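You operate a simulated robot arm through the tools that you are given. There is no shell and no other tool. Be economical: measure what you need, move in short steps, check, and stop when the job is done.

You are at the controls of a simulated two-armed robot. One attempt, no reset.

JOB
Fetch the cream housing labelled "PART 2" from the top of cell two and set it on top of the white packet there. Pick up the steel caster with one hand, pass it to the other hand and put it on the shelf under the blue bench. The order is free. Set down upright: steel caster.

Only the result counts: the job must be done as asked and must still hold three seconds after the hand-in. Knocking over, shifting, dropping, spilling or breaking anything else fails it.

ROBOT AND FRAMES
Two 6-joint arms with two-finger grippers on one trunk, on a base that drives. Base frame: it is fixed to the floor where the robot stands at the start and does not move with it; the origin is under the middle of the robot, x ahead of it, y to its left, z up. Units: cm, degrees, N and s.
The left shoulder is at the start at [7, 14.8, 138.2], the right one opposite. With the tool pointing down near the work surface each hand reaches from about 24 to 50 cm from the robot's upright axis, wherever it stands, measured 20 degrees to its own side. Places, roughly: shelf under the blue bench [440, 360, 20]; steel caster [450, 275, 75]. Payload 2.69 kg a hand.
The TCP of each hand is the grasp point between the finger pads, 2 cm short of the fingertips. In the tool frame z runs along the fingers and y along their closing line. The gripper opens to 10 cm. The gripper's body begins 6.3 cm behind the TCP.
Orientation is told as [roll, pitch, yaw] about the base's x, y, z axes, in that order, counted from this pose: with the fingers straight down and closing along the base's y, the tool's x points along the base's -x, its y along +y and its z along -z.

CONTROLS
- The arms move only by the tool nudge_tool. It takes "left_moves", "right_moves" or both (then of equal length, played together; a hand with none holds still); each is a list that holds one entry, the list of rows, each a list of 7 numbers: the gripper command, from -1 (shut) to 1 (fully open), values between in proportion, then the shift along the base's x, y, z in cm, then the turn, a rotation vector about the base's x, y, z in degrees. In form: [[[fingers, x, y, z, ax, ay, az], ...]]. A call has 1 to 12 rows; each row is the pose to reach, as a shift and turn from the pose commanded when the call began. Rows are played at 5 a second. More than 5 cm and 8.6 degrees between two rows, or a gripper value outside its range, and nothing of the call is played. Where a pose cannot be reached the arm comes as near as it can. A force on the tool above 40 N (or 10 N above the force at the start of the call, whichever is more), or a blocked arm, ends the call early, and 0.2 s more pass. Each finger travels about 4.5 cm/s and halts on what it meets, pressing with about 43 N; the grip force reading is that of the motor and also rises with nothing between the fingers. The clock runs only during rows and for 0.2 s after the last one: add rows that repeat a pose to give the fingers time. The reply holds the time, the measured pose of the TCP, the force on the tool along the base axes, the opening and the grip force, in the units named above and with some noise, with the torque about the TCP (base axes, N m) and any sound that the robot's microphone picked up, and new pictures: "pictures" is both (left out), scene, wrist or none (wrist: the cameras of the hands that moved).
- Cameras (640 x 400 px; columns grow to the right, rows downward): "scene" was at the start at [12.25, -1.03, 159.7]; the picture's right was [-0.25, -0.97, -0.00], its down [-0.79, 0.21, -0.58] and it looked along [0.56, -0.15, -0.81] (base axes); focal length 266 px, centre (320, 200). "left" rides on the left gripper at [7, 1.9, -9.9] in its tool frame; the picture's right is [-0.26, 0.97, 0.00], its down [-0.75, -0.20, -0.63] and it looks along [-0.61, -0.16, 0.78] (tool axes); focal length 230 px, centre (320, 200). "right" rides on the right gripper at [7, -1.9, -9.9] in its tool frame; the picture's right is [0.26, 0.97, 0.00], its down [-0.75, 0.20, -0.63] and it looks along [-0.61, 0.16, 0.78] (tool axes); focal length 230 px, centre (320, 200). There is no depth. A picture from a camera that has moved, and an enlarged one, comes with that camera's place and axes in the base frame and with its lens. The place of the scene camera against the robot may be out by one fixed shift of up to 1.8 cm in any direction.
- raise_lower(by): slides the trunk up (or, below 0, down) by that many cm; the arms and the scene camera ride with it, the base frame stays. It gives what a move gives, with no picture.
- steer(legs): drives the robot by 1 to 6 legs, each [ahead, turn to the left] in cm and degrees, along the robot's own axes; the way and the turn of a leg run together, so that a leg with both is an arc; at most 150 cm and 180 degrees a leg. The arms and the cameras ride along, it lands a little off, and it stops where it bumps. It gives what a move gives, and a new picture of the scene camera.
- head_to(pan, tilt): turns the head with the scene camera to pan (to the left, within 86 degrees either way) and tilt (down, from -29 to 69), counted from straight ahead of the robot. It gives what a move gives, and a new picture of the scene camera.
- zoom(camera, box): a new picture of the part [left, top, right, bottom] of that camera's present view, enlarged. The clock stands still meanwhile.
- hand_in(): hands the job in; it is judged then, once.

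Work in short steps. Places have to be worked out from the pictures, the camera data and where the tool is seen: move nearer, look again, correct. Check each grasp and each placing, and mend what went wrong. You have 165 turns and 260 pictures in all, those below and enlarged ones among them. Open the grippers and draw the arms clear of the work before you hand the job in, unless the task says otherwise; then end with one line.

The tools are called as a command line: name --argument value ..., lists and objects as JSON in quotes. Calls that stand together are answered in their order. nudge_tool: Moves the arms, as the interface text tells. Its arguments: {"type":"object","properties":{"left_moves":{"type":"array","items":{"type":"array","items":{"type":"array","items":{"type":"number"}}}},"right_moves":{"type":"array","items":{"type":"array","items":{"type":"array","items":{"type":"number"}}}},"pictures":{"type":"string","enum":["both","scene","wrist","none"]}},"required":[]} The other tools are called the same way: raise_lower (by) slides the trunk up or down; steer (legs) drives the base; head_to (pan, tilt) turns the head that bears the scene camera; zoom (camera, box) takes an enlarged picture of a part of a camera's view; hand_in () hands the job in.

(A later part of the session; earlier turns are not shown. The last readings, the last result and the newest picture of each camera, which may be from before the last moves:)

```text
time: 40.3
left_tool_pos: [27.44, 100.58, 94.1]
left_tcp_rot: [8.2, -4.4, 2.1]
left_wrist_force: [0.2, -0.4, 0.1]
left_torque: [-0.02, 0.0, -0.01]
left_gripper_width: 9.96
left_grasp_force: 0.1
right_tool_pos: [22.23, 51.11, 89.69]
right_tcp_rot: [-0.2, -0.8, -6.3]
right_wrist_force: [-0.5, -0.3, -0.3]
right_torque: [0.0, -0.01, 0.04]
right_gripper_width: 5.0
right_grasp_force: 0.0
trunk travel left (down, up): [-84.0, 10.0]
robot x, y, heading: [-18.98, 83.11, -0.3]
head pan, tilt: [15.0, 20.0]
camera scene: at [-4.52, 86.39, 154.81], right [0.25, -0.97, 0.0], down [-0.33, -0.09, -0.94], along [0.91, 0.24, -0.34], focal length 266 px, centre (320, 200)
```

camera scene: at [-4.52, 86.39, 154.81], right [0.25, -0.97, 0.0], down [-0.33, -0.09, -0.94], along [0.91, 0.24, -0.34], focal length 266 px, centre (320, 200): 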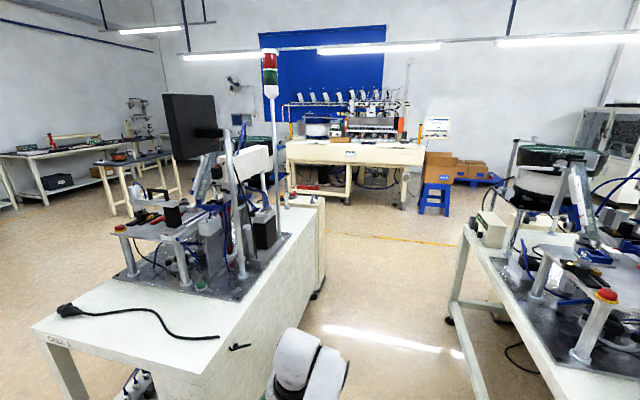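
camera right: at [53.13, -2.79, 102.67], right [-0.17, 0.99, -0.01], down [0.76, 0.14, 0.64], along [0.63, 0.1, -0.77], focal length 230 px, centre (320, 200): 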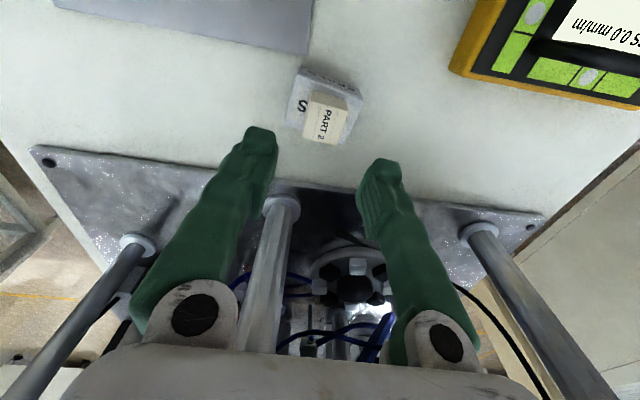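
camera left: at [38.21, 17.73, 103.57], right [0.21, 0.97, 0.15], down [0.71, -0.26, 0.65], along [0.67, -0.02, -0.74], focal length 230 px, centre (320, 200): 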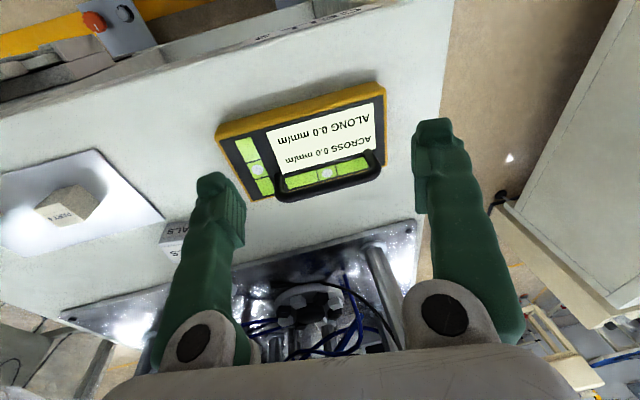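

The aisle is clear from y 29 to 139. I drive ahead to about x 225 and then look for the blue bench.

steer --legs '[[122, 0.3], [122, 0]]'

head_to --pan 45 --tilt 20

```text
time: 52.3
left_tool_pos: [272.66, 96.68, 94.15]
left_tcp_rot: [8.2, -4.4, 0.9]
left_wrist_force: [-0.2, 0.0, -0.3]
left_torque: [-0.03, -0.01, 0.03]
left_gripper_width: 10.01
left_grasp_force: 0.2
right_tool_pos: [266.34, 47.35, 89.75]
right_tcp_rot: [-0.2, -0.8, -7.5]
right_wrist_force: [0.2, -0.2, 0.0]
right_torque: [0.0, -0.01, -0.03]
right_gripper_width: 4.98
right_grasp_force: 0.1
trunk travel left (down, up): [-84.0, 10.0]
robot x, y, heading: [225.87, 80.46, -1.6]
head pan, tilt: [15.0, 20.0]
camera scene: at [240.32, 83.2, 154.82], right [0.23, -0.97, 0.0], down [-0.33, -0.08, -0.94], along [0.91, 0.22, -0.34], focal length 266 px, centre (320, 200)
```

scene: 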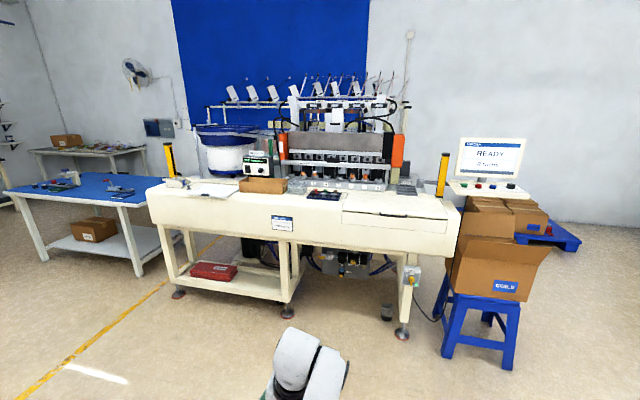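

```text
time: 53.2
left_tool_pos: [272.6, 96.77, 94.19]
left_tcp_rot: [8.1, -4.4, 1.0]
left_wrist_force: [-0.3, -0.5, 0.3]
left_torque: [-0.01, 0.01, -0.02]
left_gripper_width: 10.0
left_grasp_force: 0.1
right_tool_pos: [266.5, 47.26, 89.77]
right_tcp_rot: [-0.1, -0.8, -7.5]
right_wrist_force: [1.2, 0.0, -0.3]
right_torque: [-0.02, 0.0, -0.04]
right_gripper_width: 5.01
right_grasp_force: 0.1
trunk travel left (down, up): [-84.0, 10.0]
robot x, y, heading: [226.15, 80.3, -1.6]
head pan, tilt: [45.0, 20.0]
camera scene: at [238.1, 87.42, 154.82], right [0.69, -0.73, 0.0], down [-0.25, -0.23, -0.94], along [0.68, 0.65, -0.34], focal length 266 px, centre (320, 200)
```

scene: 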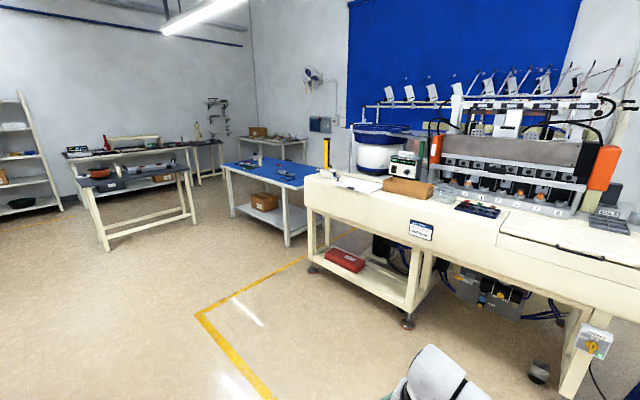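

The blue bench front is at about x 409, y 304–424, and the cream machine table ends at about y 280. I enlarge to look for the caster near (450, 275, 75) and for the shelf.

zoom --camera "scene" --box '[200, 120, 456, 280]'

```text
2.50 times, centred on (328, 200) of scene
camera zoom: at [238.1, 87.42, 154.82], right [0.69, -0.73, 0.0], down [-0.25, -0.23, -0.94], along [0.68, 0.65, -0.34], focal length 664 px, centre (300, 200)
```

zoom: 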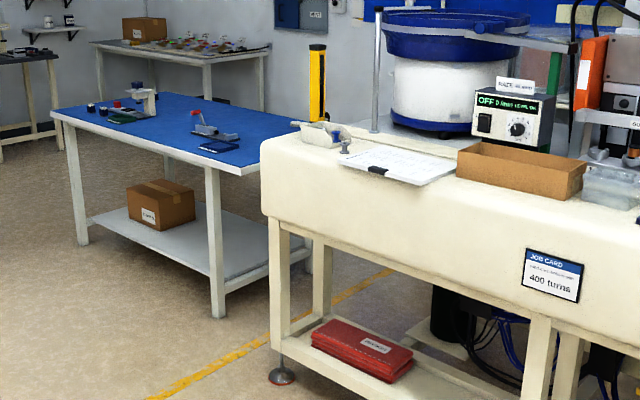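

The caster is probably the little metal thing by the clipboard. I enlarge further.

zoom --camera "scene" --box '[304, 156, 368, 196]'

zoom --camera "scene" --box '[216, 150, 312, 210]'

```text
10.00 times, centred on (336, 176) of scene
camera zoom: at [238.1, 87.42, 154.82], right [0.69, -0.73, 0.0], down [-0.25, -0.23, -0.94], along [0.68, 0.65, -0.34], focal length 2656 px, centre (160, 440)
```

zoom: 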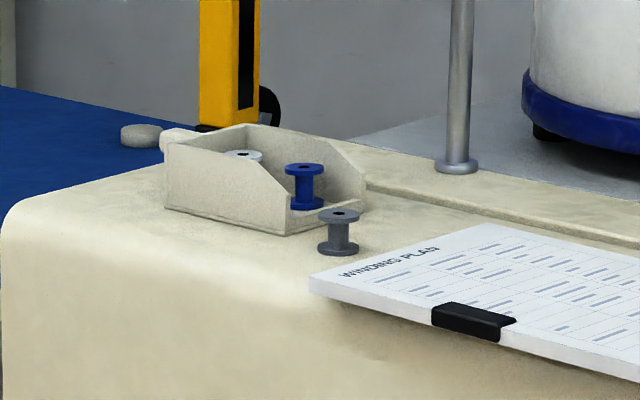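

```text
6.67 times, centred on (264, 180) of scene
camera zoom: at [238.1, 87.42, 154.82], right [0.69, -0.73, 0.0], down [-0.25, -0.23, -0.94], along [0.68, 0.65, -0.34], focal length 1771 px, centre (693, 333)
```

zoom: 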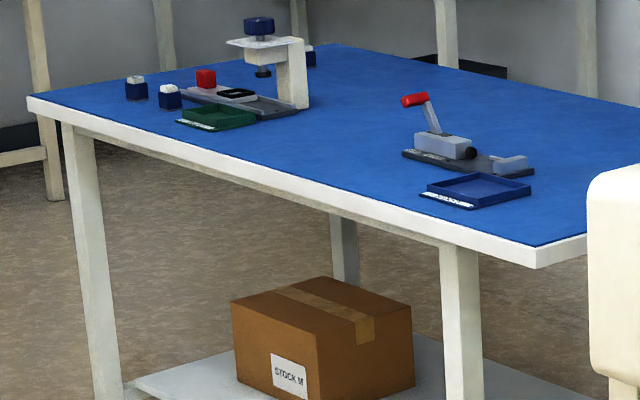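

What I can see is a small disc-like steel thing just beyond the bin, probably on the right end of the blue bench. I drive round to stand in front of the bench at about (332, 300).

steer --legs '[[50, 0], [0, 77.4], [114, 0], [114, 0], [0, -75]]'

head_to --pan -8 --tilt 30

```text
time: 73.7
left_tool_pos: [380.18, 319.58, 94.0]
left_tcp_rot: [8.2, -4.3, 2.6]
left_wrist_force: [0.8, 0.2, -0.8]
left_torque: [-0.02, -0.03, 0.01]
left_gripper_width: 10.01
left_grasp_force: 0.0
right_tool_pos: [375.49, 269.97, 89.82]
right_tcp_rot: [-0.2, -0.8, -5.8]
right_wrist_force: [-0.5, 0.1, 0.3]
right_torque: [-0.01, -0.01, -0.01]
right_gripper_width: 5.0
right_grasp_force: 0.1
trunk travel left (down, up): [-84.0, 10.0]
robot x, y, heading: [334.1, 301.78, 0.3]
head pan, tilt: [45.0, 20.0]
camera scene: at [346.02, 309.2, 154.81], right [0.71, -0.71, 0.0], down [-0.24, -0.24, -0.94], along [0.66, 0.67, -0.34], focal length 266 px, centre (320, 200)
```

scene: 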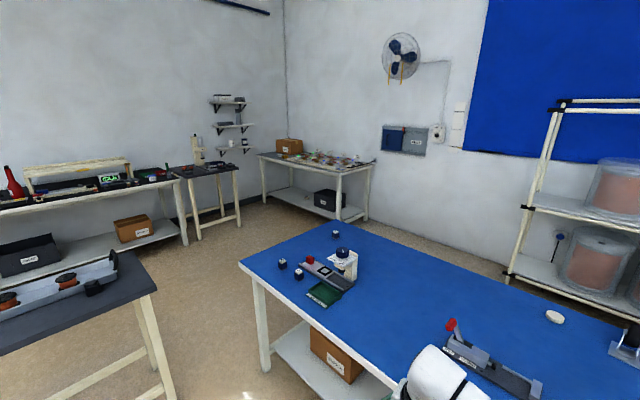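

```text
time: 74.9
left_tool_pos: [380.32, 319.51, 94.09]
left_tcp_rot: [8.1, -4.2, 2.6]
left_wrist_force: [0.2, -0.1, -0.6]
left_torque: [-0.02, 0.03, -0.01]
left_gripper_width: 10.0
left_grasp_force: 0.1
right_tool_pos: [375.57, 269.98, 89.82]
right_tcp_rot: [-0.3, -0.8, -5.9]
right_wrist_force: [-0.9, 0.2, 0.4]
right_torque: [-0.02, -0.03, 0.01]
right_gripper_width: 5.0
right_grasp_force: 0.0
trunk travel left (down, up): [-84.0, 10.0]
robot x, y, heading: [334.06, 301.81, 0.0]
head pan, tilt: [-8.0, 30.0]
camera scene: at [348.41, 301.33, 153.21], right [-0.14, -0.99, 0.0], down [-0.5, 0.07, -0.87], along [0.86, -0.12, -0.5], focal length 266 px, centre (320, 200)
```

scene: 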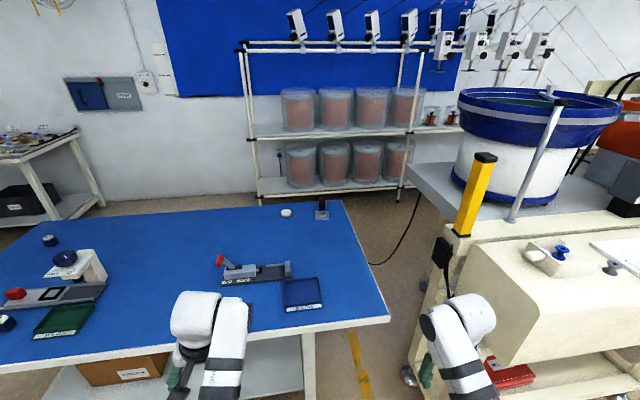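

A metal item stands at the bench's back right corner. I enlarge it.

zoom --camera "scene" --box '[264, 180, 360, 240]'

zoom --camera "scene" --box '[500, 220, 628, 300]'

```text
6.67 times, centred on (312, 210) of scene
camera zoom: at [348.41, 301.33, 153.21], right [-0.14, -0.99, 0.0], down [-0.5, 0.07, -0.87], along [0.86, -0.12, -0.5], focal length 1771 px, centre (373, 133)
```

zoom: 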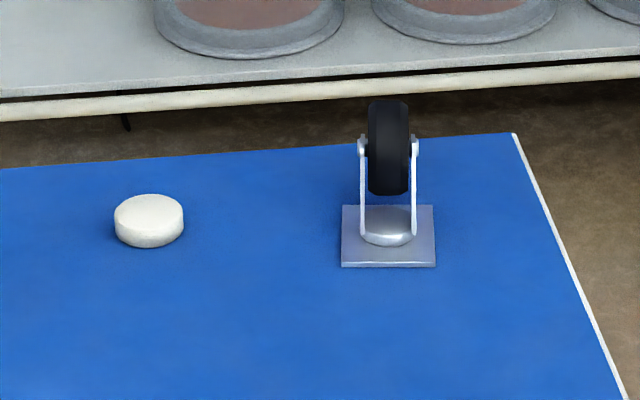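

```text
5.00 times, centred on (564, 260) of scene
camera zoom: at [348.41, 301.33, 153.21], right [-0.14, -0.99, 0.0], down [-0.5, 0.07, -0.87], along [0.86, -0.12, -0.5], focal length 1328 px, centre (-900, -100)
```

zoom: 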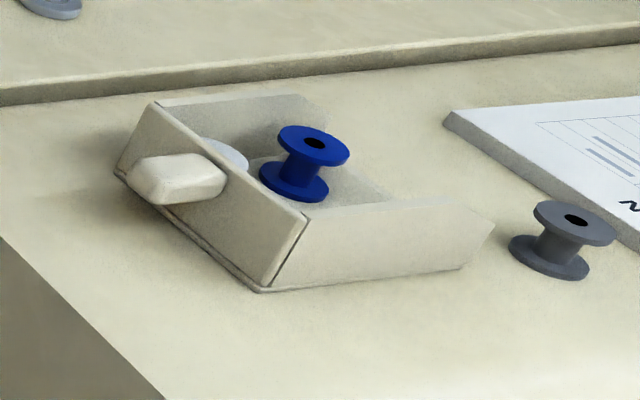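

The caster stands on its plate, wheel up, at about (471, 283) near the back right corner of the bench (bench x 403–486, right edge y ≈ 270). That is too far from the front. I look left to judge a route to the space behind the bench.

head_to --pan 80 --tilt 20

head_to --pan 25 --tilt 12

```text
time: 76.5
left_tool_pos: [380.23, 319.52, 94.04]
left_tcp_rot: [8.1, -4.3, 2.6]
left_wrist_force: [1.1, -0.2, 0.6]
left_torque: [0.01, -0.03, 0.02]
left_gripper_width: 9.98
left_grasp_force: 0.0
right_tool_pos: [375.4, 269.99, 89.65]
right_tcp_rot: [-0.2, -0.8, -5.8]
right_wrist_force: [0.8, 0.3, -0.5]
right_torque: [0.01, 0.02, 0.02]
right_gripper_width: 4.99
right_grasp_force: 0.1
trunk travel left (down, up): [-84.0, 10.0]
robot x, y, heading: [334.53, 301.95, 0.3]
head pan, tilt: [80.0, 20.0]
camera scene: at [341.06, 311.73, 154.82], right [0.98, -0.17, 0.0], down [-0.06, -0.34, -0.94], along [0.16, 0.93, -0.34], focal length 266 px, centre (320, 200)
```

scene: 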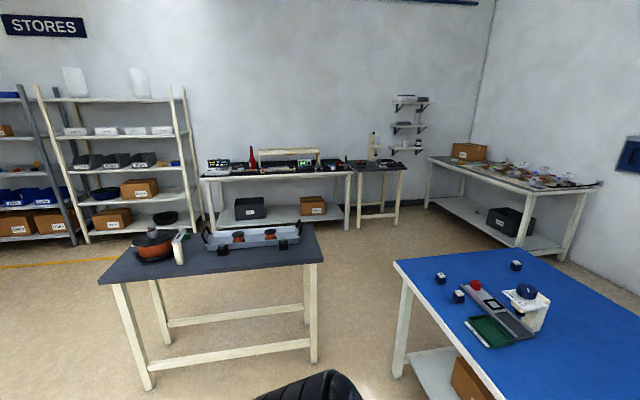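

```text
time: 77.8
left_tool_pos: [380.26, 319.54, 93.99]
left_tcp_rot: [8.1, -4.3, 2.6]
left_wrist_force: [0.8, -0.2, 0.2]
left_torque: [0.0, 0.0, -0.01]
left_gripper_width: 10.0
left_grasp_force: 0.1
right_tool_pos: [375.44, 269.87, 89.75]
right_tcp_rot: [-0.1, -0.8, -6.0]
right_wrist_force: [-0.6, -0.5, 0.1]
right_torque: [-0.01, -0.01, 0.02]
right_gripper_width: 4.99
right_grasp_force: 0.1
trunk travel left (down, up): [-84.0, 10.0]
robot x, y, heading: [334.23, 301.51, 0.3]
head pan, tilt: [25.0, 12.0]
camera scene: at [347.89, 306.52, 156.12], right [0.42, -0.91, 0.0], down [-0.19, -0.09, -0.98], along [0.89, 0.42, -0.21], focal length 266 px, centre (320, 200)
```

scene: 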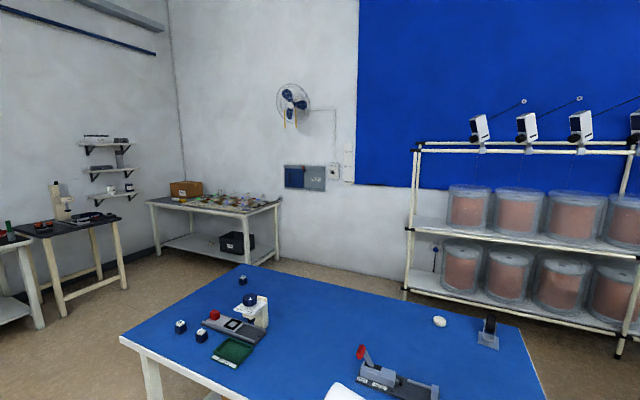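

Behind the bench there is a 110 cm space (bench back x ≈ 486, rack x ≈ 600), reachable by going around the dark table (x 255–363, y 432–485). I raise the trunk for clearance and start around.

raise_lower --by 10

steer --legs '[[0, 143.2], [87, 0], [87, 0], [0, -53.5]]'

head_to --pan 0 --tilt 25

head_to --pan -55 --tilt 25

```text
time: 79.1
left_tool_pos: [380.38, 319.52, 104.09]
left_tcp_rot: [8.2, -4.3, 2.5]
left_wrist_force: [0.1, -0.3, -0.1]
left_torque: [0.04, 0.0, -0.01]
left_gripper_width: 10.0
left_grasp_force: 0.1
right_tool_pos: [375.43, 269.97, 99.74]
right_tcp_rot: [-0.2, -0.8, -6.0]
right_wrist_force: [0.7, -0.4, 0.6]
right_torque: [-0.01, -0.02, 0.02]
right_gripper_width: 5.04
right_grasp_force: 0.1
trunk travel left (down, up): [-94.0, 0.0]
robot x, y, heading: [334.24, 301.65, -0.3]
head pan, tilt: [25.0, 12.0]
```

```text
time: 96.0
left_tool_pos: [178.3, 450.08, 104.02]
left_tcp_rot: [8.1, -4.2, 93.8]
left_wrist_force: [0.1, -0.2, -0.4]
left_torque: [0.05, 0.02, -0.01]
left_gripper_width: 10.01
left_grasp_force: 0.0
right_tool_pos: [227.87, 446.23, 99.84]
right_tcp_rot: [-0.3, -0.7, 85.3]
right_wrist_force: [0.8, -0.2, 0.4]
right_torque: [-0.03, -0.01, -0.02]
right_gripper_width: 5.02
right_grasp_force: 0.0
trunk travel left (down, up): [-94.0, 0.0]
robot x, y, heading: [197.2, 404.53, 91.1]
head pan, tilt: [25.0, 12.0]
camera scene: at [192.85, 418.71, 166.12], right [0.9, 0.44, 0.0], down [0.09, -0.19, -0.98], along [-0.43, 0.88, -0.21], focal length 266 px, centre (320, 200)
```

scene: 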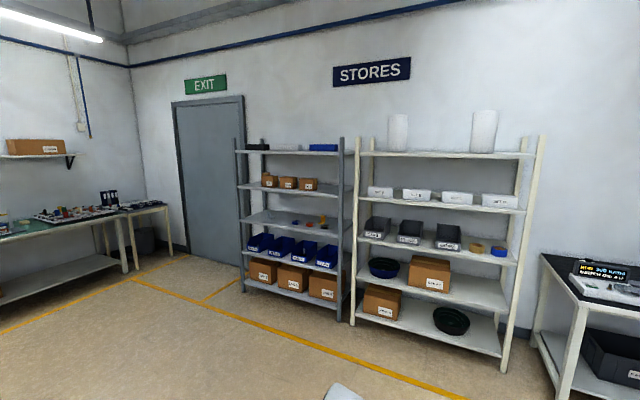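

```text
time: 96.9
left_tool_pos: [178.21, 450.04, 104.0]
left_tcp_rot: [8.2, -4.4, 93.8]
left_wrist_force: [-0.3, -0.2, 0.0]
left_torque: [0.02, -0.02, 0.0]
left_gripper_width: 10.02
left_grasp_force: 0.1
right_tool_pos: [228.03, 446.34, 99.68]
right_tcp_rot: [-0.2, -0.9, 85.3]
right_wrist_force: [-0.3, -0.1, 0.5]
right_torque: [0.02, 0.02, -0.01]
right_gripper_width: 5.0
right_grasp_force: 0.2
trunk travel left (down, up): [-94.0, 0.0]
robot x, y, heading: [196.93, 404.66, 90.9]
head pan, tilt: [0.0, 25.0]
camera scene: at [196.88, 419.53, 164.01], right [1.0, 0.02, 0.0], down [0.01, -0.42, -0.91], along [-0.02, 0.91, -0.42], focal length 266 px, centre (320, 200)
```

scene: 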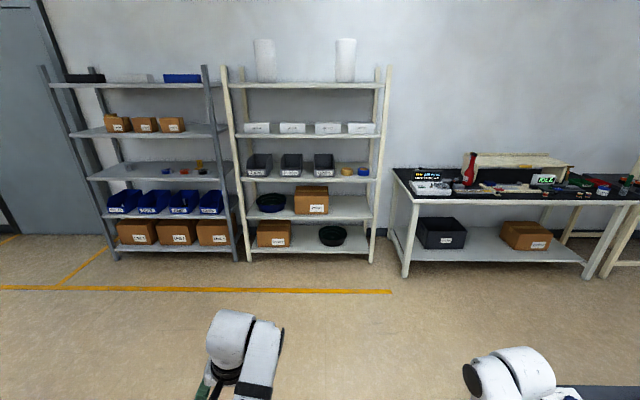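

```text
time: 98.1
left_tool_pos: [178.36, 450.0, 104.1]
left_tcp_rot: [8.3, -4.3, 93.7]
left_wrist_force: [-0.9, -0.2, 0.9]
left_torque: [0.02, 0.0, -0.05]
left_gripper_width: 10.0
left_grasp_force: 0.1
right_tool_pos: [227.9, 446.2, 99.74]
right_tcp_rot: [-0.1, -0.9, 85.3]
right_wrist_force: [-0.3, 0.4, -0.5]
right_torque: [0.0, 0.03, -0.03]
right_gripper_width: 5.0
right_grasp_force: 0.0
trunk travel left (down, up): [-94.0, 0.0]
robot x, y, heading: [196.96, 404.51, 91.2]
head pan, tilt: [-55.0, 25.0]
camera scene: at [204.49, 415.79, 164.01], right [0.59, -0.81, 0.0], down [-0.34, -0.25, -0.91], along [0.73, 0.54, -0.42], focal length 266 px, centre (320, 200)
```

scene: 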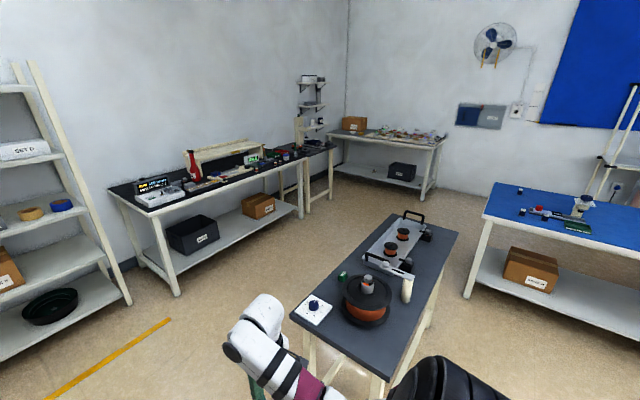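

The aisle between the dark table (y ≤ 482) and the wall bench (y ≥ 617) is wide. I drive to (195, 548), turn to +x, and go on along it.

steer --legs '[[143, 0], [0, -91], [110, 0]]'

head_to --pan -20 --tilt 25

```text
time: 114.4
left_tool_pos: [347.97, 566.46, 103.98]
left_tcp_rot: [8.3, -4.3, 2.5]
left_wrist_force: [-0.2, -0.9, -0.6]
left_torque: [0.04, 0.01, 0.03]
left_gripper_width: 10.01
left_grasp_force: 0.1
right_tool_pos: [343.02, 516.98, 99.7]
right_tcp_rot: [-0.2, -0.9, -6.0]
right_wrist_force: [-0.1, -0.4, -0.6]
right_torque: [0.01, 0.0, 0.01]
right_gripper_width: 4.99
right_grasp_force: 0.1
trunk travel left (down, up): [-94.0, 0.0]
robot x, y, heading: [301.76, 548.66, 0.1]
head pan, tilt: [-55.0, 25.0]
camera scene: at [312.36, 542.07, 164.02], right [-0.82, -0.57, 0.0], down [-0.24, 0.35, -0.91], along [0.52, -0.74, -0.42], focal length 266 px, centre (320, 200)
```

scene: 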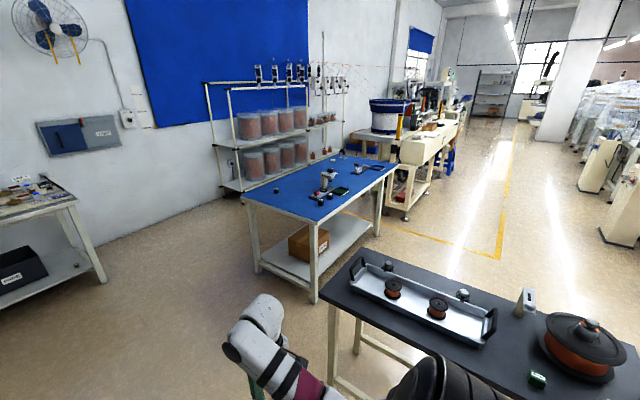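

```text
time: 115.4
left_tool_pos: [348.0, 566.59, 104.05]
left_tcp_rot: [8.3, -4.3, 2.5]
left_wrist_force: [0.5, 0.3, 0.3]
left_torque: [0.02, -0.02, 0.0]
left_gripper_width: 9.98
left_grasp_force: 0.0
right_tool_pos: [343.05, 516.96, 99.84]
right_tcp_rot: [-0.2, -0.8, -6.0]
right_wrist_force: [-0.5, 0.2, 0.2]
right_torque: [0.01, 0.01, -0.02]
right_gripper_width: 5.01
right_grasp_force: 0.0
trunk travel left (down, up): [-94.0, 0.0]
robot x, y, heading: [301.65, 548.48, -0.1]
head pan, tilt: [-20.0, 25.0]
camera scene: at [315.86, 546.45, 164.01], right [-0.34, -0.94, 0.0], down [-0.4, 0.15, -0.91], along [0.85, -0.31, -0.42], focal length 266 px, centre (320, 200)
```

scene: 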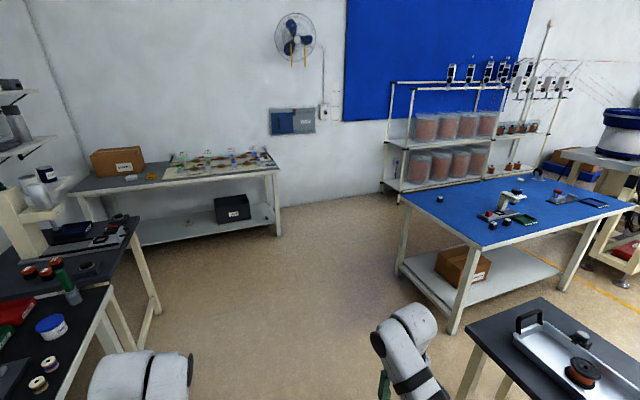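

Clear ahead. I go on to x ≈ 505, turn to head down the space behind the bench, and stop at y ≈ 330 to check.

steer --legs '[[101.5, 0], [101.5, 0], [0, -86], [109, 0], [109, 0]]'

head_to --pan -40 --tilt 45

head_to --pan 15 --tilt 45

```text
time: 139.5
left_tool_pos: [532.38, 284.03, 104.08]
left_tcp_rot: [8.2, -4.3, -86.0]
left_wrist_force: [-0.4, 0.1, -0.9]
left_torque: [-0.01, -0.01, -0.01]
left_gripper_width: 9.99
left_grasp_force: 0.1
right_tool_pos: [482.65, 287.64, 99.84]
right_tcp_rot: [-0.2, -0.7, -94.4]
right_wrist_force: [-0.9, 0.4, -0.1]
right_torque: [0.02, 0.01, 0.01]
right_gripper_width: 5.02
right_grasp_force: 0.0
trunk travel left (down, up): [-94.0, 0.0]
robot x, y, heading: [513.4, 329.74, -88.7]
head pan, tilt: [-20.0, 25.0]
camera scene: at [510.78, 316.69, 164.02], right [-0.95, 0.32, 0.0], down [0.13, 0.4, -0.91], along [-0.29, -0.86, -0.42], focal length 266 px, centre (320, 200)
```

scene: 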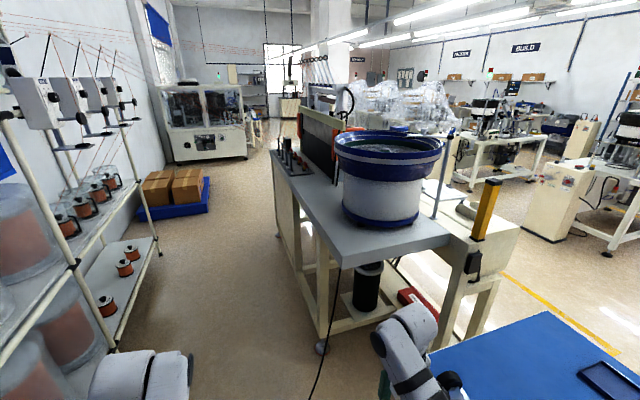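

```text
time: 140.4
left_tool_pos: [532.27, 283.82, 103.94]
left_tcp_rot: [8.2, -4.3, -86.0]
left_wrist_force: [0.2, 0.9, -0.6]
left_torque: [0.01, -0.01, -0.01]
left_gripper_width: 9.99
left_grasp_force: 0.0
right_tool_pos: [482.53, 287.61, 99.72]
right_tcp_rot: [-0.2, -0.8, -94.6]
right_wrist_force: [0.5, -0.6, 0.2]
right_torque: [0.04, -0.03, -0.01]
right_gripper_width: 5.01
right_grasp_force: 0.1
trunk travel left (down, up): [-94.0, 0.0]
robot x, y, heading: [513.42, 329.63, -88.3]
head pan, tilt: [-40.0, 45.0]
camera scene: at [508.65, 318.91, 160.95], right [-0.78, 0.62, 0.0], down [0.44, 0.55, -0.71], along [-0.44, -0.55, -0.71], focal length 266 px, centre (320, 200)
```

scene: 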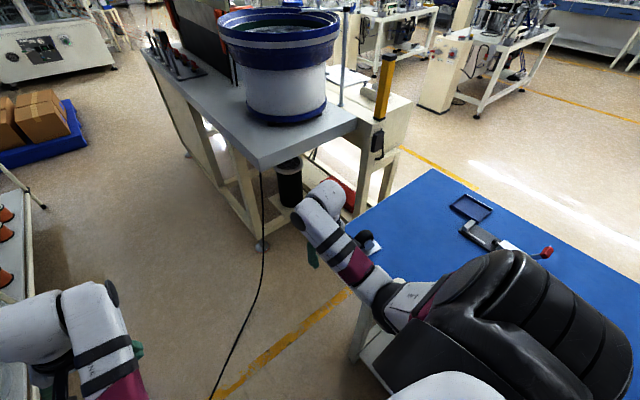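

```text
time: 141.6
left_tool_pos: [532.23, 283.85, 104.03]
left_tcp_rot: [8.2, -4.3, -86.0]
left_wrist_force: [-1.0, 0.0, 0.8]
left_torque: [0.02, -0.02, 0.0]
left_gripper_width: 10.0
left_grasp_force: 0.1
right_tool_pos: [482.5, 287.54, 99.63]
right_tcp_rot: [-0.3, -0.8, -94.6]
right_wrist_force: [-0.1, 0.0, -0.9]
right_torque: [-0.02, -0.02, 0.02]
right_gripper_width: 5.0
right_grasp_force: 0.0
trunk travel left (down, up): [-94.0, 0.0]
robot x, y, heading: [513.54, 329.76, -88.4]
head pan, tilt: [15.0, 45.0]
camera scene: at [516.0, 317.5, 160.95], right [-0.96, -0.28, 0.0], down [-0.2, 0.68, -0.71], along [0.2, -0.68, -0.71], focal length 266 px, centre (320, 200)
```

scene: 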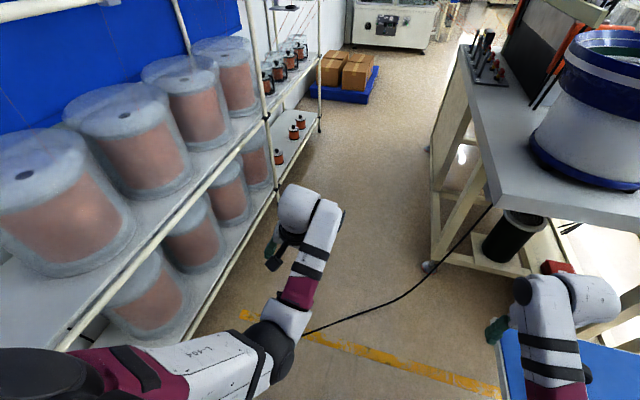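

The robot is behind the bench at (513, 330). A cable lies on the floor near y ≤ 268, so I go only to y ≈ 318 and turn to face the bench.

steer --legs '[[11, 0], [0, -91.5]]'

head_to --pan 25 --tilt 60

```text
time: 146.7
left_tool_pos: [467.6, 301.14, 103.91]
left_tcp_rot: [8.2, -4.1, -177.9]
left_wrist_force: [0.1, 0.0, 0.9]
left_torque: [0.03, -0.04, -0.01]
left_gripper_width: 10.02
left_grasp_force: 0.1
right_tool_pos: [472.85, 350.83, 99.78]
right_tcp_rot: [-0.3, -0.8, 173.5]
right_wrist_force: [-0.5, -0.2, -0.3]
right_torque: [0.01, 0.0, 0.0]
right_gripper_width: 5.01
right_grasp_force: 0.1
trunk travel left (down, up): [-94.0, 0.0]
robot x, y, heading: [513.91, 318.62, 179.7]
head pan, tilt: [15.0, 45.0]
camera scene: at [500.97, 317.35, 160.95], right [-0.25, 0.97, 0.0], down [0.68, 0.18, -0.71], along [-0.68, -0.18, -0.71], focal length 266 px, centre (320, 200)
```

scene: 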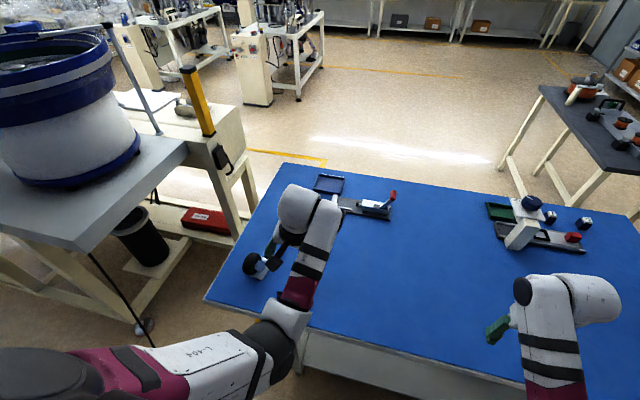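

```text
time: 147.5
left_tool_pos: [467.57, 301.25, 103.97]
left_tcp_rot: [8.3, -4.2, -178.0]
left_wrist_force: [-0.7, 0.0, 0.0]
left_torque: [0.02, 0.0, -0.02]
left_gripper_width: 10.01
left_grasp_force: 0.0
right_tool_pos: [472.84, 350.85, 99.75]
right_tcp_rot: [-0.2, -0.8, 173.6]
right_wrist_force: [0.3, -0.8, -0.5]
right_torque: [0.0, 0.0, 0.0]
right_gripper_width: 4.99
right_grasp_force: 0.0
trunk travel left (down, up): [-94.0, 0.0]
robot x, y, heading: [513.87, 318.74, 179.5]
head pan, tilt: [25.0, 60.0]
camera scene: at [502.79, 316.69, 159.01], right [-0.41, 0.91, 0.0], down [0.79, 0.36, -0.5], along [-0.46, -0.21, -0.87], focal length 266 px, centre (320, 200)
```

scene: 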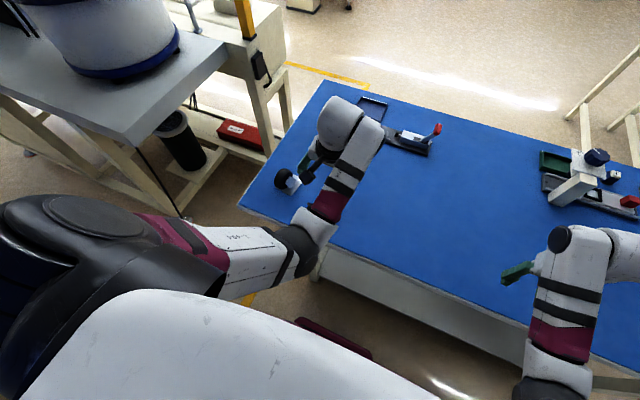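

The robot faces the bench from behind; the caster shows left of the left wrist. I enlarge it in both cameras.

zoom --camera "scene" --box '[240, 140, 352, 210]'

zoom --camera "left" --box '[0, 0, 640, 400]'

```text
5.71 times, centred on (296, 175) of scene
camera zoom: at [502.79, 316.69, 159.01], right [-0.41, 0.91, 0.0], down [0.79, 0.36, -0.5], along [-0.46, -0.21, -0.87], focal length 1518 px, centre (457, 343)
```

zoom: 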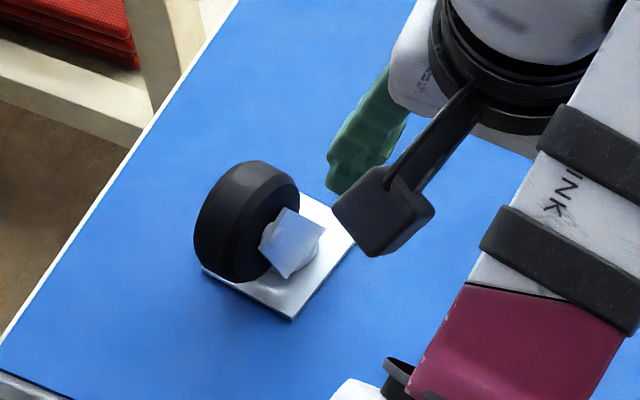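

```text
1.00 times, centred on (320, 200) of left (not enlarged: the box is as wide or as high as the picture)
camera zoom: at [475.23, 300.99, 113.52], right [-0.21, -0.96, 0.16], down [-0.71, 0.26, 0.65], along [-0.67, 0.03, -0.75], focal length 230 px, centre (320, 200)
```

zoom: 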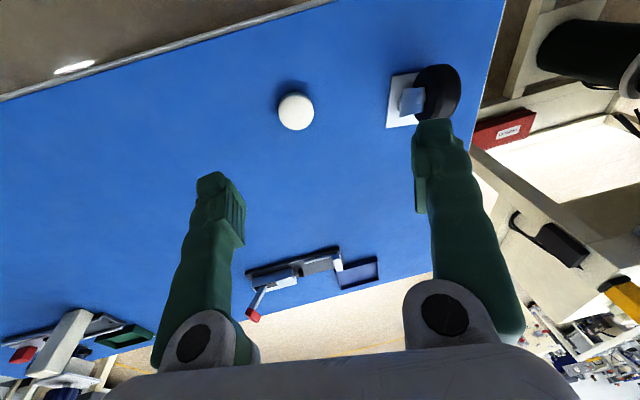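

Triangulating the front and back views puts the caster at about (459, 284.5), bench top z ≈ 79, wheel top ≈ 91, with the wheel's axle along y. I straighten the left hand and bring it above the caster for a look.

nudge_tool --left_moves '[[[0.6, -1, -3, 0, 4, -2, -1], [0.6, -2, -7, 0, 8.3, -4.2, -2], [0.6, -3, -11, 0, 8.3, -4.2, -2], [0.6, -3, -15, 0, 8.3, -4.2, -2], [0.6, -3, -16, 0, 8.3, -4.2, -2], [0.6, -3, -16, 0, 8.3, -4.2, -2]]]'

```text
time: 148.9
left_tool_pos: [464.52, 285.21, 103.99]
left_tcp_rot: [0.0, 0.2, -179.8]
left_wrist_force: [-0.3, 0.4, -0.7]
left_torque: [0.01, 0.01, -0.03]
left_gripper_width: 8.0
left_grasp_force: 0.1
left hand out of reach, approached as far as the arm can: row 1, 2, 3
right_tool_pos: [472.76, 350.72, 99.68]
right_tcp_rot: [-0.2, -0.8, 173.4]
right_wrist_force: [0.8, 0.7, 0.1]
right_torque: [0.01, 0.01, -0.01]
right_gripper_width: 5.02
right_grasp_force: 0.1
trunk travel left (down, up): [-94.0, 0.0]
robot x, y, heading: [513.72, 318.72, 179.5]
head pan, tilt: [25.0, 60.0]
camera scene: at [502.77, 316.77, 159.0], right [-0.41, 0.91, 0.0], down [0.79, 0.36, -0.5], along [-0.45, -0.21, -0.87], focal length 266 px, centre (320, 200)
camera left: at [471.46, 283.35, 113.97], right [-0.25, -0.97, 0.0], down [-0.75, 0.2, 0.63], along [-0.61, 0.16, -0.78], focal length 230 px, centre (320, 200)
```

scene: 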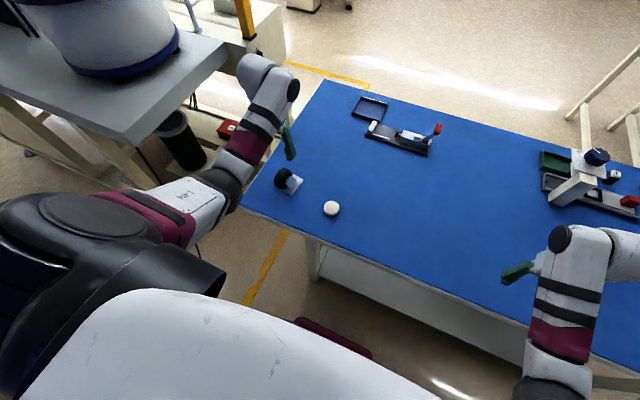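
left: 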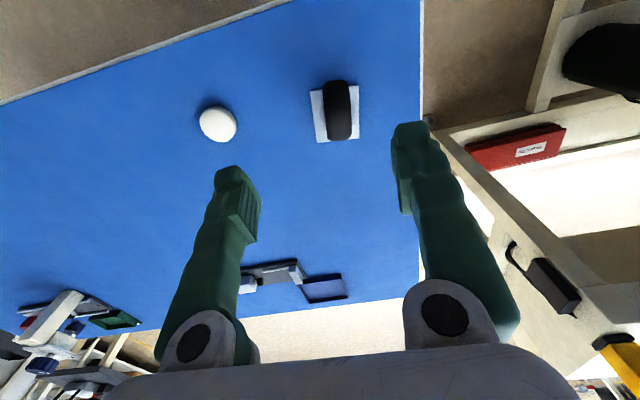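

Good view of the caster. I enlarge to measure it.

zoom --camera "left" --box '[280, 65, 400, 140]'

zoom --camera "scene" --box '[250, 150, 330, 200]'

```text
5.33 times, centred on (340, 102) of left
camera zoom: at [471.46, 283.35, 113.97], right [-0.25, -0.97, 0.0], down [-0.75, 0.2, 0.63], along [-0.61, 0.16, -0.78], focal length 1227 px, centre (213, 720)
```

zoom: 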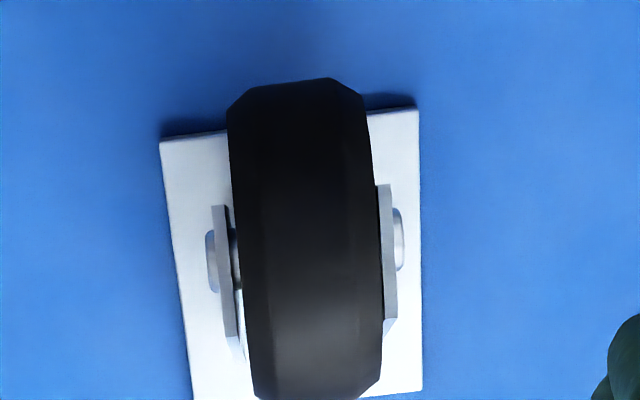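

```text
8.00 times, centred on (290, 175) of scene
camera zoom: at [502.77, 316.77, 159.0], right [-0.41, 0.91, 0.0], down [0.79, 0.36, -0.5], along [-0.45, -0.21, -0.87], focal length 2125 px, centre (560, 400)
```

zoom: 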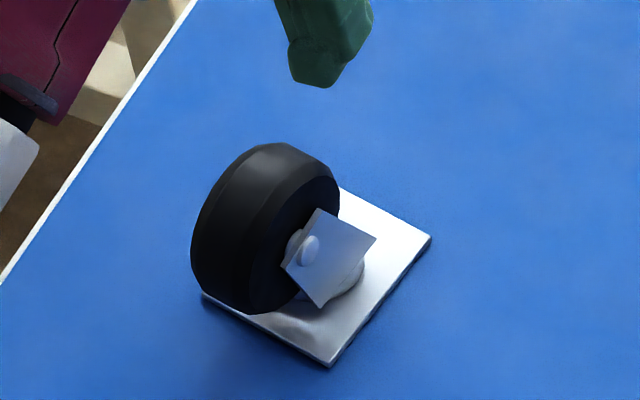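

The wheel is about 2.6 cm wide with its axle near (462.6, 283.6, 87.7), trailing toward me and yawed about -8°. I'll grip the rubber from above, over the fork. First I lower the trunk 8 cm for reach and align the hand.

raise_lower --by -8

nudge_tool --left_moves '[[[0.2, -1, -1, 0, 0, 0, -4], [0.2, -1.9, -1.6, 0, 0, 0, -8], [0.2, -1.9, -1.6, 0, 0, 0, -8], [0.2, -1.9, -1.6, 0, 0, 0, -8]]]'

zoom --camera "left" --box '[240, 80, 400, 180]'

```text
time: 150.0
left_tool_pos: [464.48, 285.24, 96.08]
left_tcp_rot: [0.0, 0.2, -179.7]
left_wrist_force: [0.1, 0.2, 0.2]
left_torque: [0.02, 0.01, 0.0]
left_gripper_width: 7.98
left_grasp_force: 0.0
right_tool_pos: [472.86, 350.68, 91.65]
right_tcp_rot: [-0.2, -0.8, 173.5]
right_wrist_force: [0.1, -0.2, 0.8]
right_torque: [-0.03, 0.02, 0.0]
right_gripper_width: 5.02
right_grasp_force: 0.0
trunk travel left (down, up): [-86.0, 8.0]
robot x, y, heading: [513.86, 318.53, 179.5]
head pan, tilt: [25.0, 60.0]
```

```text
time: 151.0
left_tool_pos: [462.58, 283.66, 95.96]
left_tcp_rot: [-0.1, 0.1, 172.2]
left_wrist_force: [0.0, -0.1, -0.3]
left_torque: [-0.04, -0.02, -0.02]
left_gripper_width: 6.0
left_grasp_force: 0.0
right_tool_pos: [472.85, 350.7, 91.76]
right_tcp_rot: [-0.2, -0.9, 173.5]
right_wrist_force: [0.7, 0.8, 0.7]
right_torque: [0.02, 0.01, 0.03]
right_gripper_width: 5.0
right_grasp_force: 0.1
trunk travel left (down, up): [-86.0, 8.0]
robot x, y, heading: [513.64, 318.36, 179.4]
head pan, tilt: [25.0, 60.0]
camera scene: at [502.78, 316.65, 151.0], right [-0.42, 0.91, 0.0], down [0.79, 0.36, -0.5], along [-0.45, -0.21, -0.87], focal length 266 px, centre (320, 200)
camera left: at [469.18, 280.78, 105.89], right [-0.38, -0.92, 0.0], down [-0.72, 0.3, 0.63], along [-0.58, 0.24, -0.78], focal length 230 px, centre (320, 200)
```

scene: 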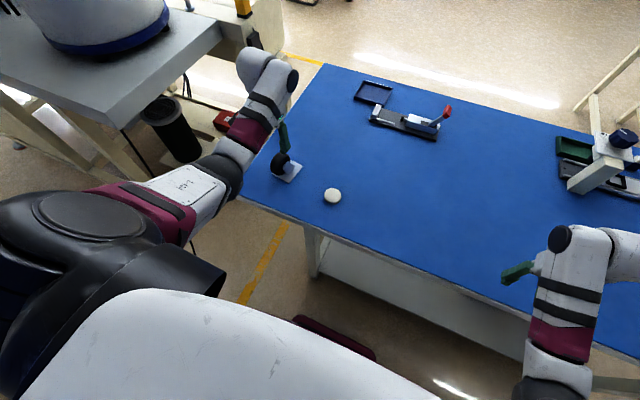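
left: 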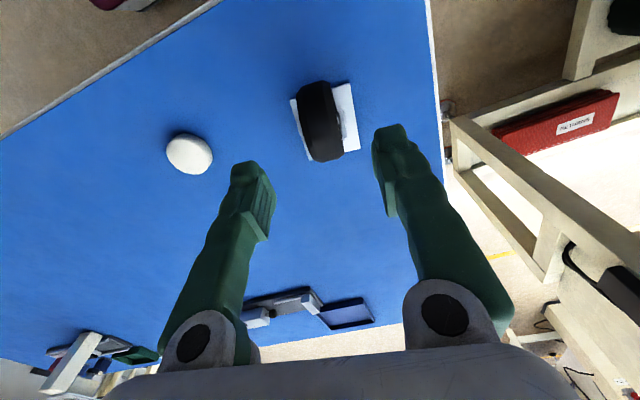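

```text
4.00 times, centred on (320, 130) of left
camera zoom: at [469.18, 280.78, 105.89], right [-0.38, -0.92, 0.0], down [-0.72, 0.3, 0.63], along [-0.58, 0.24, -0.78], focal length 920 px, centre (320, 480)
```

zoom: 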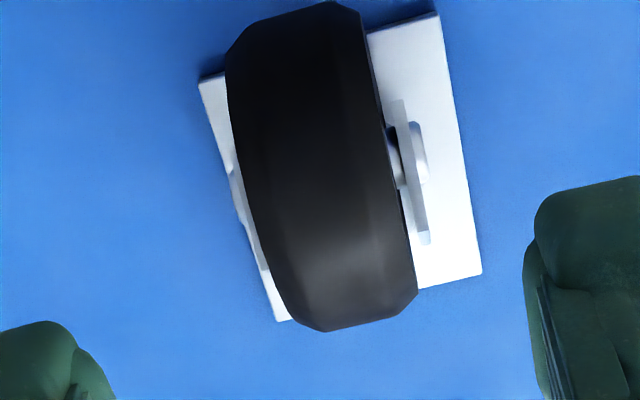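

The hand is aligned with the wheel but about 0.5 cm off sideways. I correct y by -0.45 and lower to TCP z ≈ 91.

nudge_tool --left_moves '[[[0.2, 0.1, -0.45, -1, 0, 0, 0], [0.2, 0.1, -0.45, -2.5, 0, 0, 0], [0.2, 0.1, -0.45, -3.8, 0, 0, 0], [0.2, 0.1, -0.45, -4.8, 0, 0, 0], [0.2, 0.1, -0.45, -4.8, 0, 0, 0]]]' --pictures "wrist"

zoom --camera "left" --box '[216, 90, 408, 210]'

zoom --camera "scene" --box '[242, 130, 322, 180]'

```text
time: 152.2
left_tool_pos: [462.71, 283.25, 91.11]
left_tcp_rot: [0.0, 0.1, 172.3]
left_wrist_force: [-0.7, -0.3, -0.3]
left_torque: [-0.01, -0.02, 0.0]
left_gripper_width: 5.99
left_grasp_force: 0.1
right_tool_pos: [472.9, 350.8, 91.74]
right_tcp_rot: [-0.3, -0.7, 173.5]
right_wrist_force: [-0.4, 0.2, 0.4]
right_torque: [0.02, 0.04, -0.02]
right_gripper_width: 5.01
right_grasp_force: 0.1
trunk travel left (down, up): [-86.0, 8.0]
robot x, y, heading: [513.67, 318.55, 179.4]
head pan, tilt: [25.0, 60.0]
camera left: at [469.38, 280.35, 101.11], right [-0.38, -0.92, 0.0], down [-0.72, 0.3, 0.63], along [-0.58, 0.24, -0.78], focal length 230 px, centre (320, 200)
```

left: 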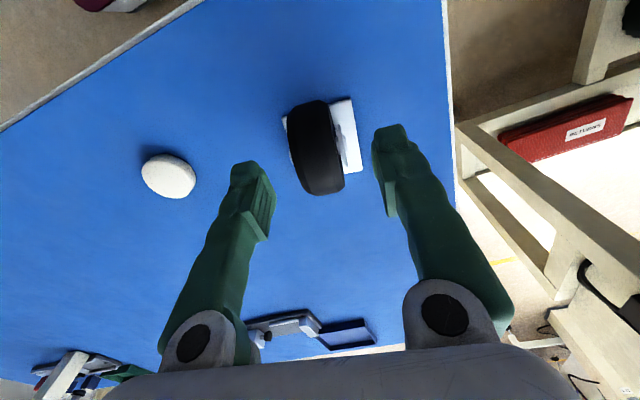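

```text
3.33 times, centred on (312, 150) of left
camera zoom: at [469.38, 280.35, 101.11], right [-0.38, -0.92, 0.0], down [-0.72, 0.3, 0.63], along [-0.58, 0.24, -0.78], focal length 767 px, centre (347, 367)
```

zoom: 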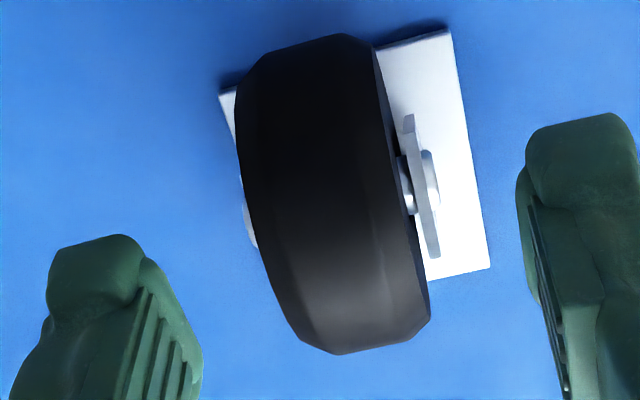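

```text
8.00 times, centred on (282, 155) of scene
camera zoom: at [502.79, 316.66, 151.0], right [-0.42, 0.91, 0.0], down [0.79, 0.36, -0.5], along [-0.45, -0.21, -0.87], focal length 2125 px, centre (624, 560)
```

zoom: 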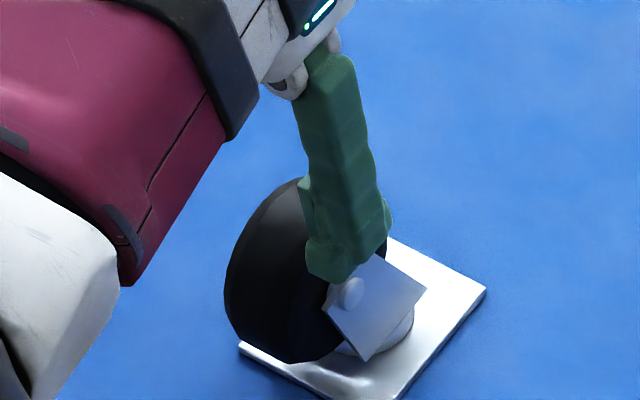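

The fingers straddle the upper wheel above the fork bolts. I close.

nudge_tool --left_moves '[[[-0.2, 0, -0.15, 0, 0, 0, 0], [-0.5, 0, -0.15, 0, 0, 0, 0], [-1, 0, -0.15, 0, 0, 0, 0], [-1, 0, -0.15, 0, 0, 0, 0], [-1, 0, -0.15, 0, 0, 0, 0]]]' --pictures "wrist"

zoom --camera "scene" --box '[242, 130, 322, 180]'

```text
time: 153.4
left_tool_pos: [462.86, 282.91, 91.33]
left_tcp_rot: [0.0, 0.1, 172.3]
left_wrist_force: [0.3, -0.2, 0.4]
left_torque: [0.02, 0.0, -0.02]
left_gripper_width: 0.0
left_grasp_force: 29.5
right_tool_pos: [472.79, 350.77, 91.77]
right_tcp_rot: [-0.2, -0.8, 173.5]
right_wrist_force: [0.2, 0.4, 0.1]
right_torque: [-0.03, -0.01, -0.01]
right_gripper_width: 5.01
right_grasp_force: 0.0
trunk travel left (down, up): [-86.0, 8.0]
robot x, y, heading: [513.57, 318.5, 179.6]
head pan, tilt: [25.0, 60.0]
camera left: at [469.38, 280.21, 101.12], right [-0.38, -0.92, 0.0], down [-0.72, 0.3, 0.63], along [-0.58, 0.24, -0.78], focal length 230 px, centre (320, 200)
```

left: 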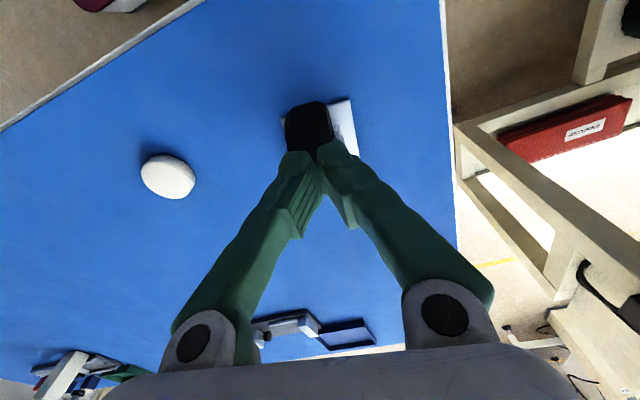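

```text
8.00 times, centred on (282, 155) of scene
camera zoom: at [502.79, 316.66, 151.0], right [-0.42, 0.91, 0.0], down [0.79, 0.36, -0.5], along [-0.45, -0.21, -0.87], focal length 2125 px, centre (624, 560)
```

zoom: 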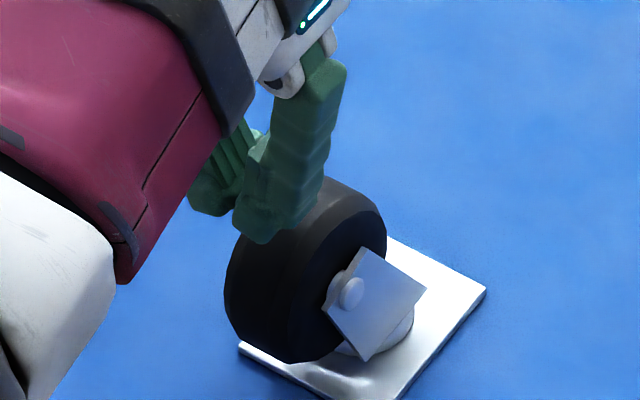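

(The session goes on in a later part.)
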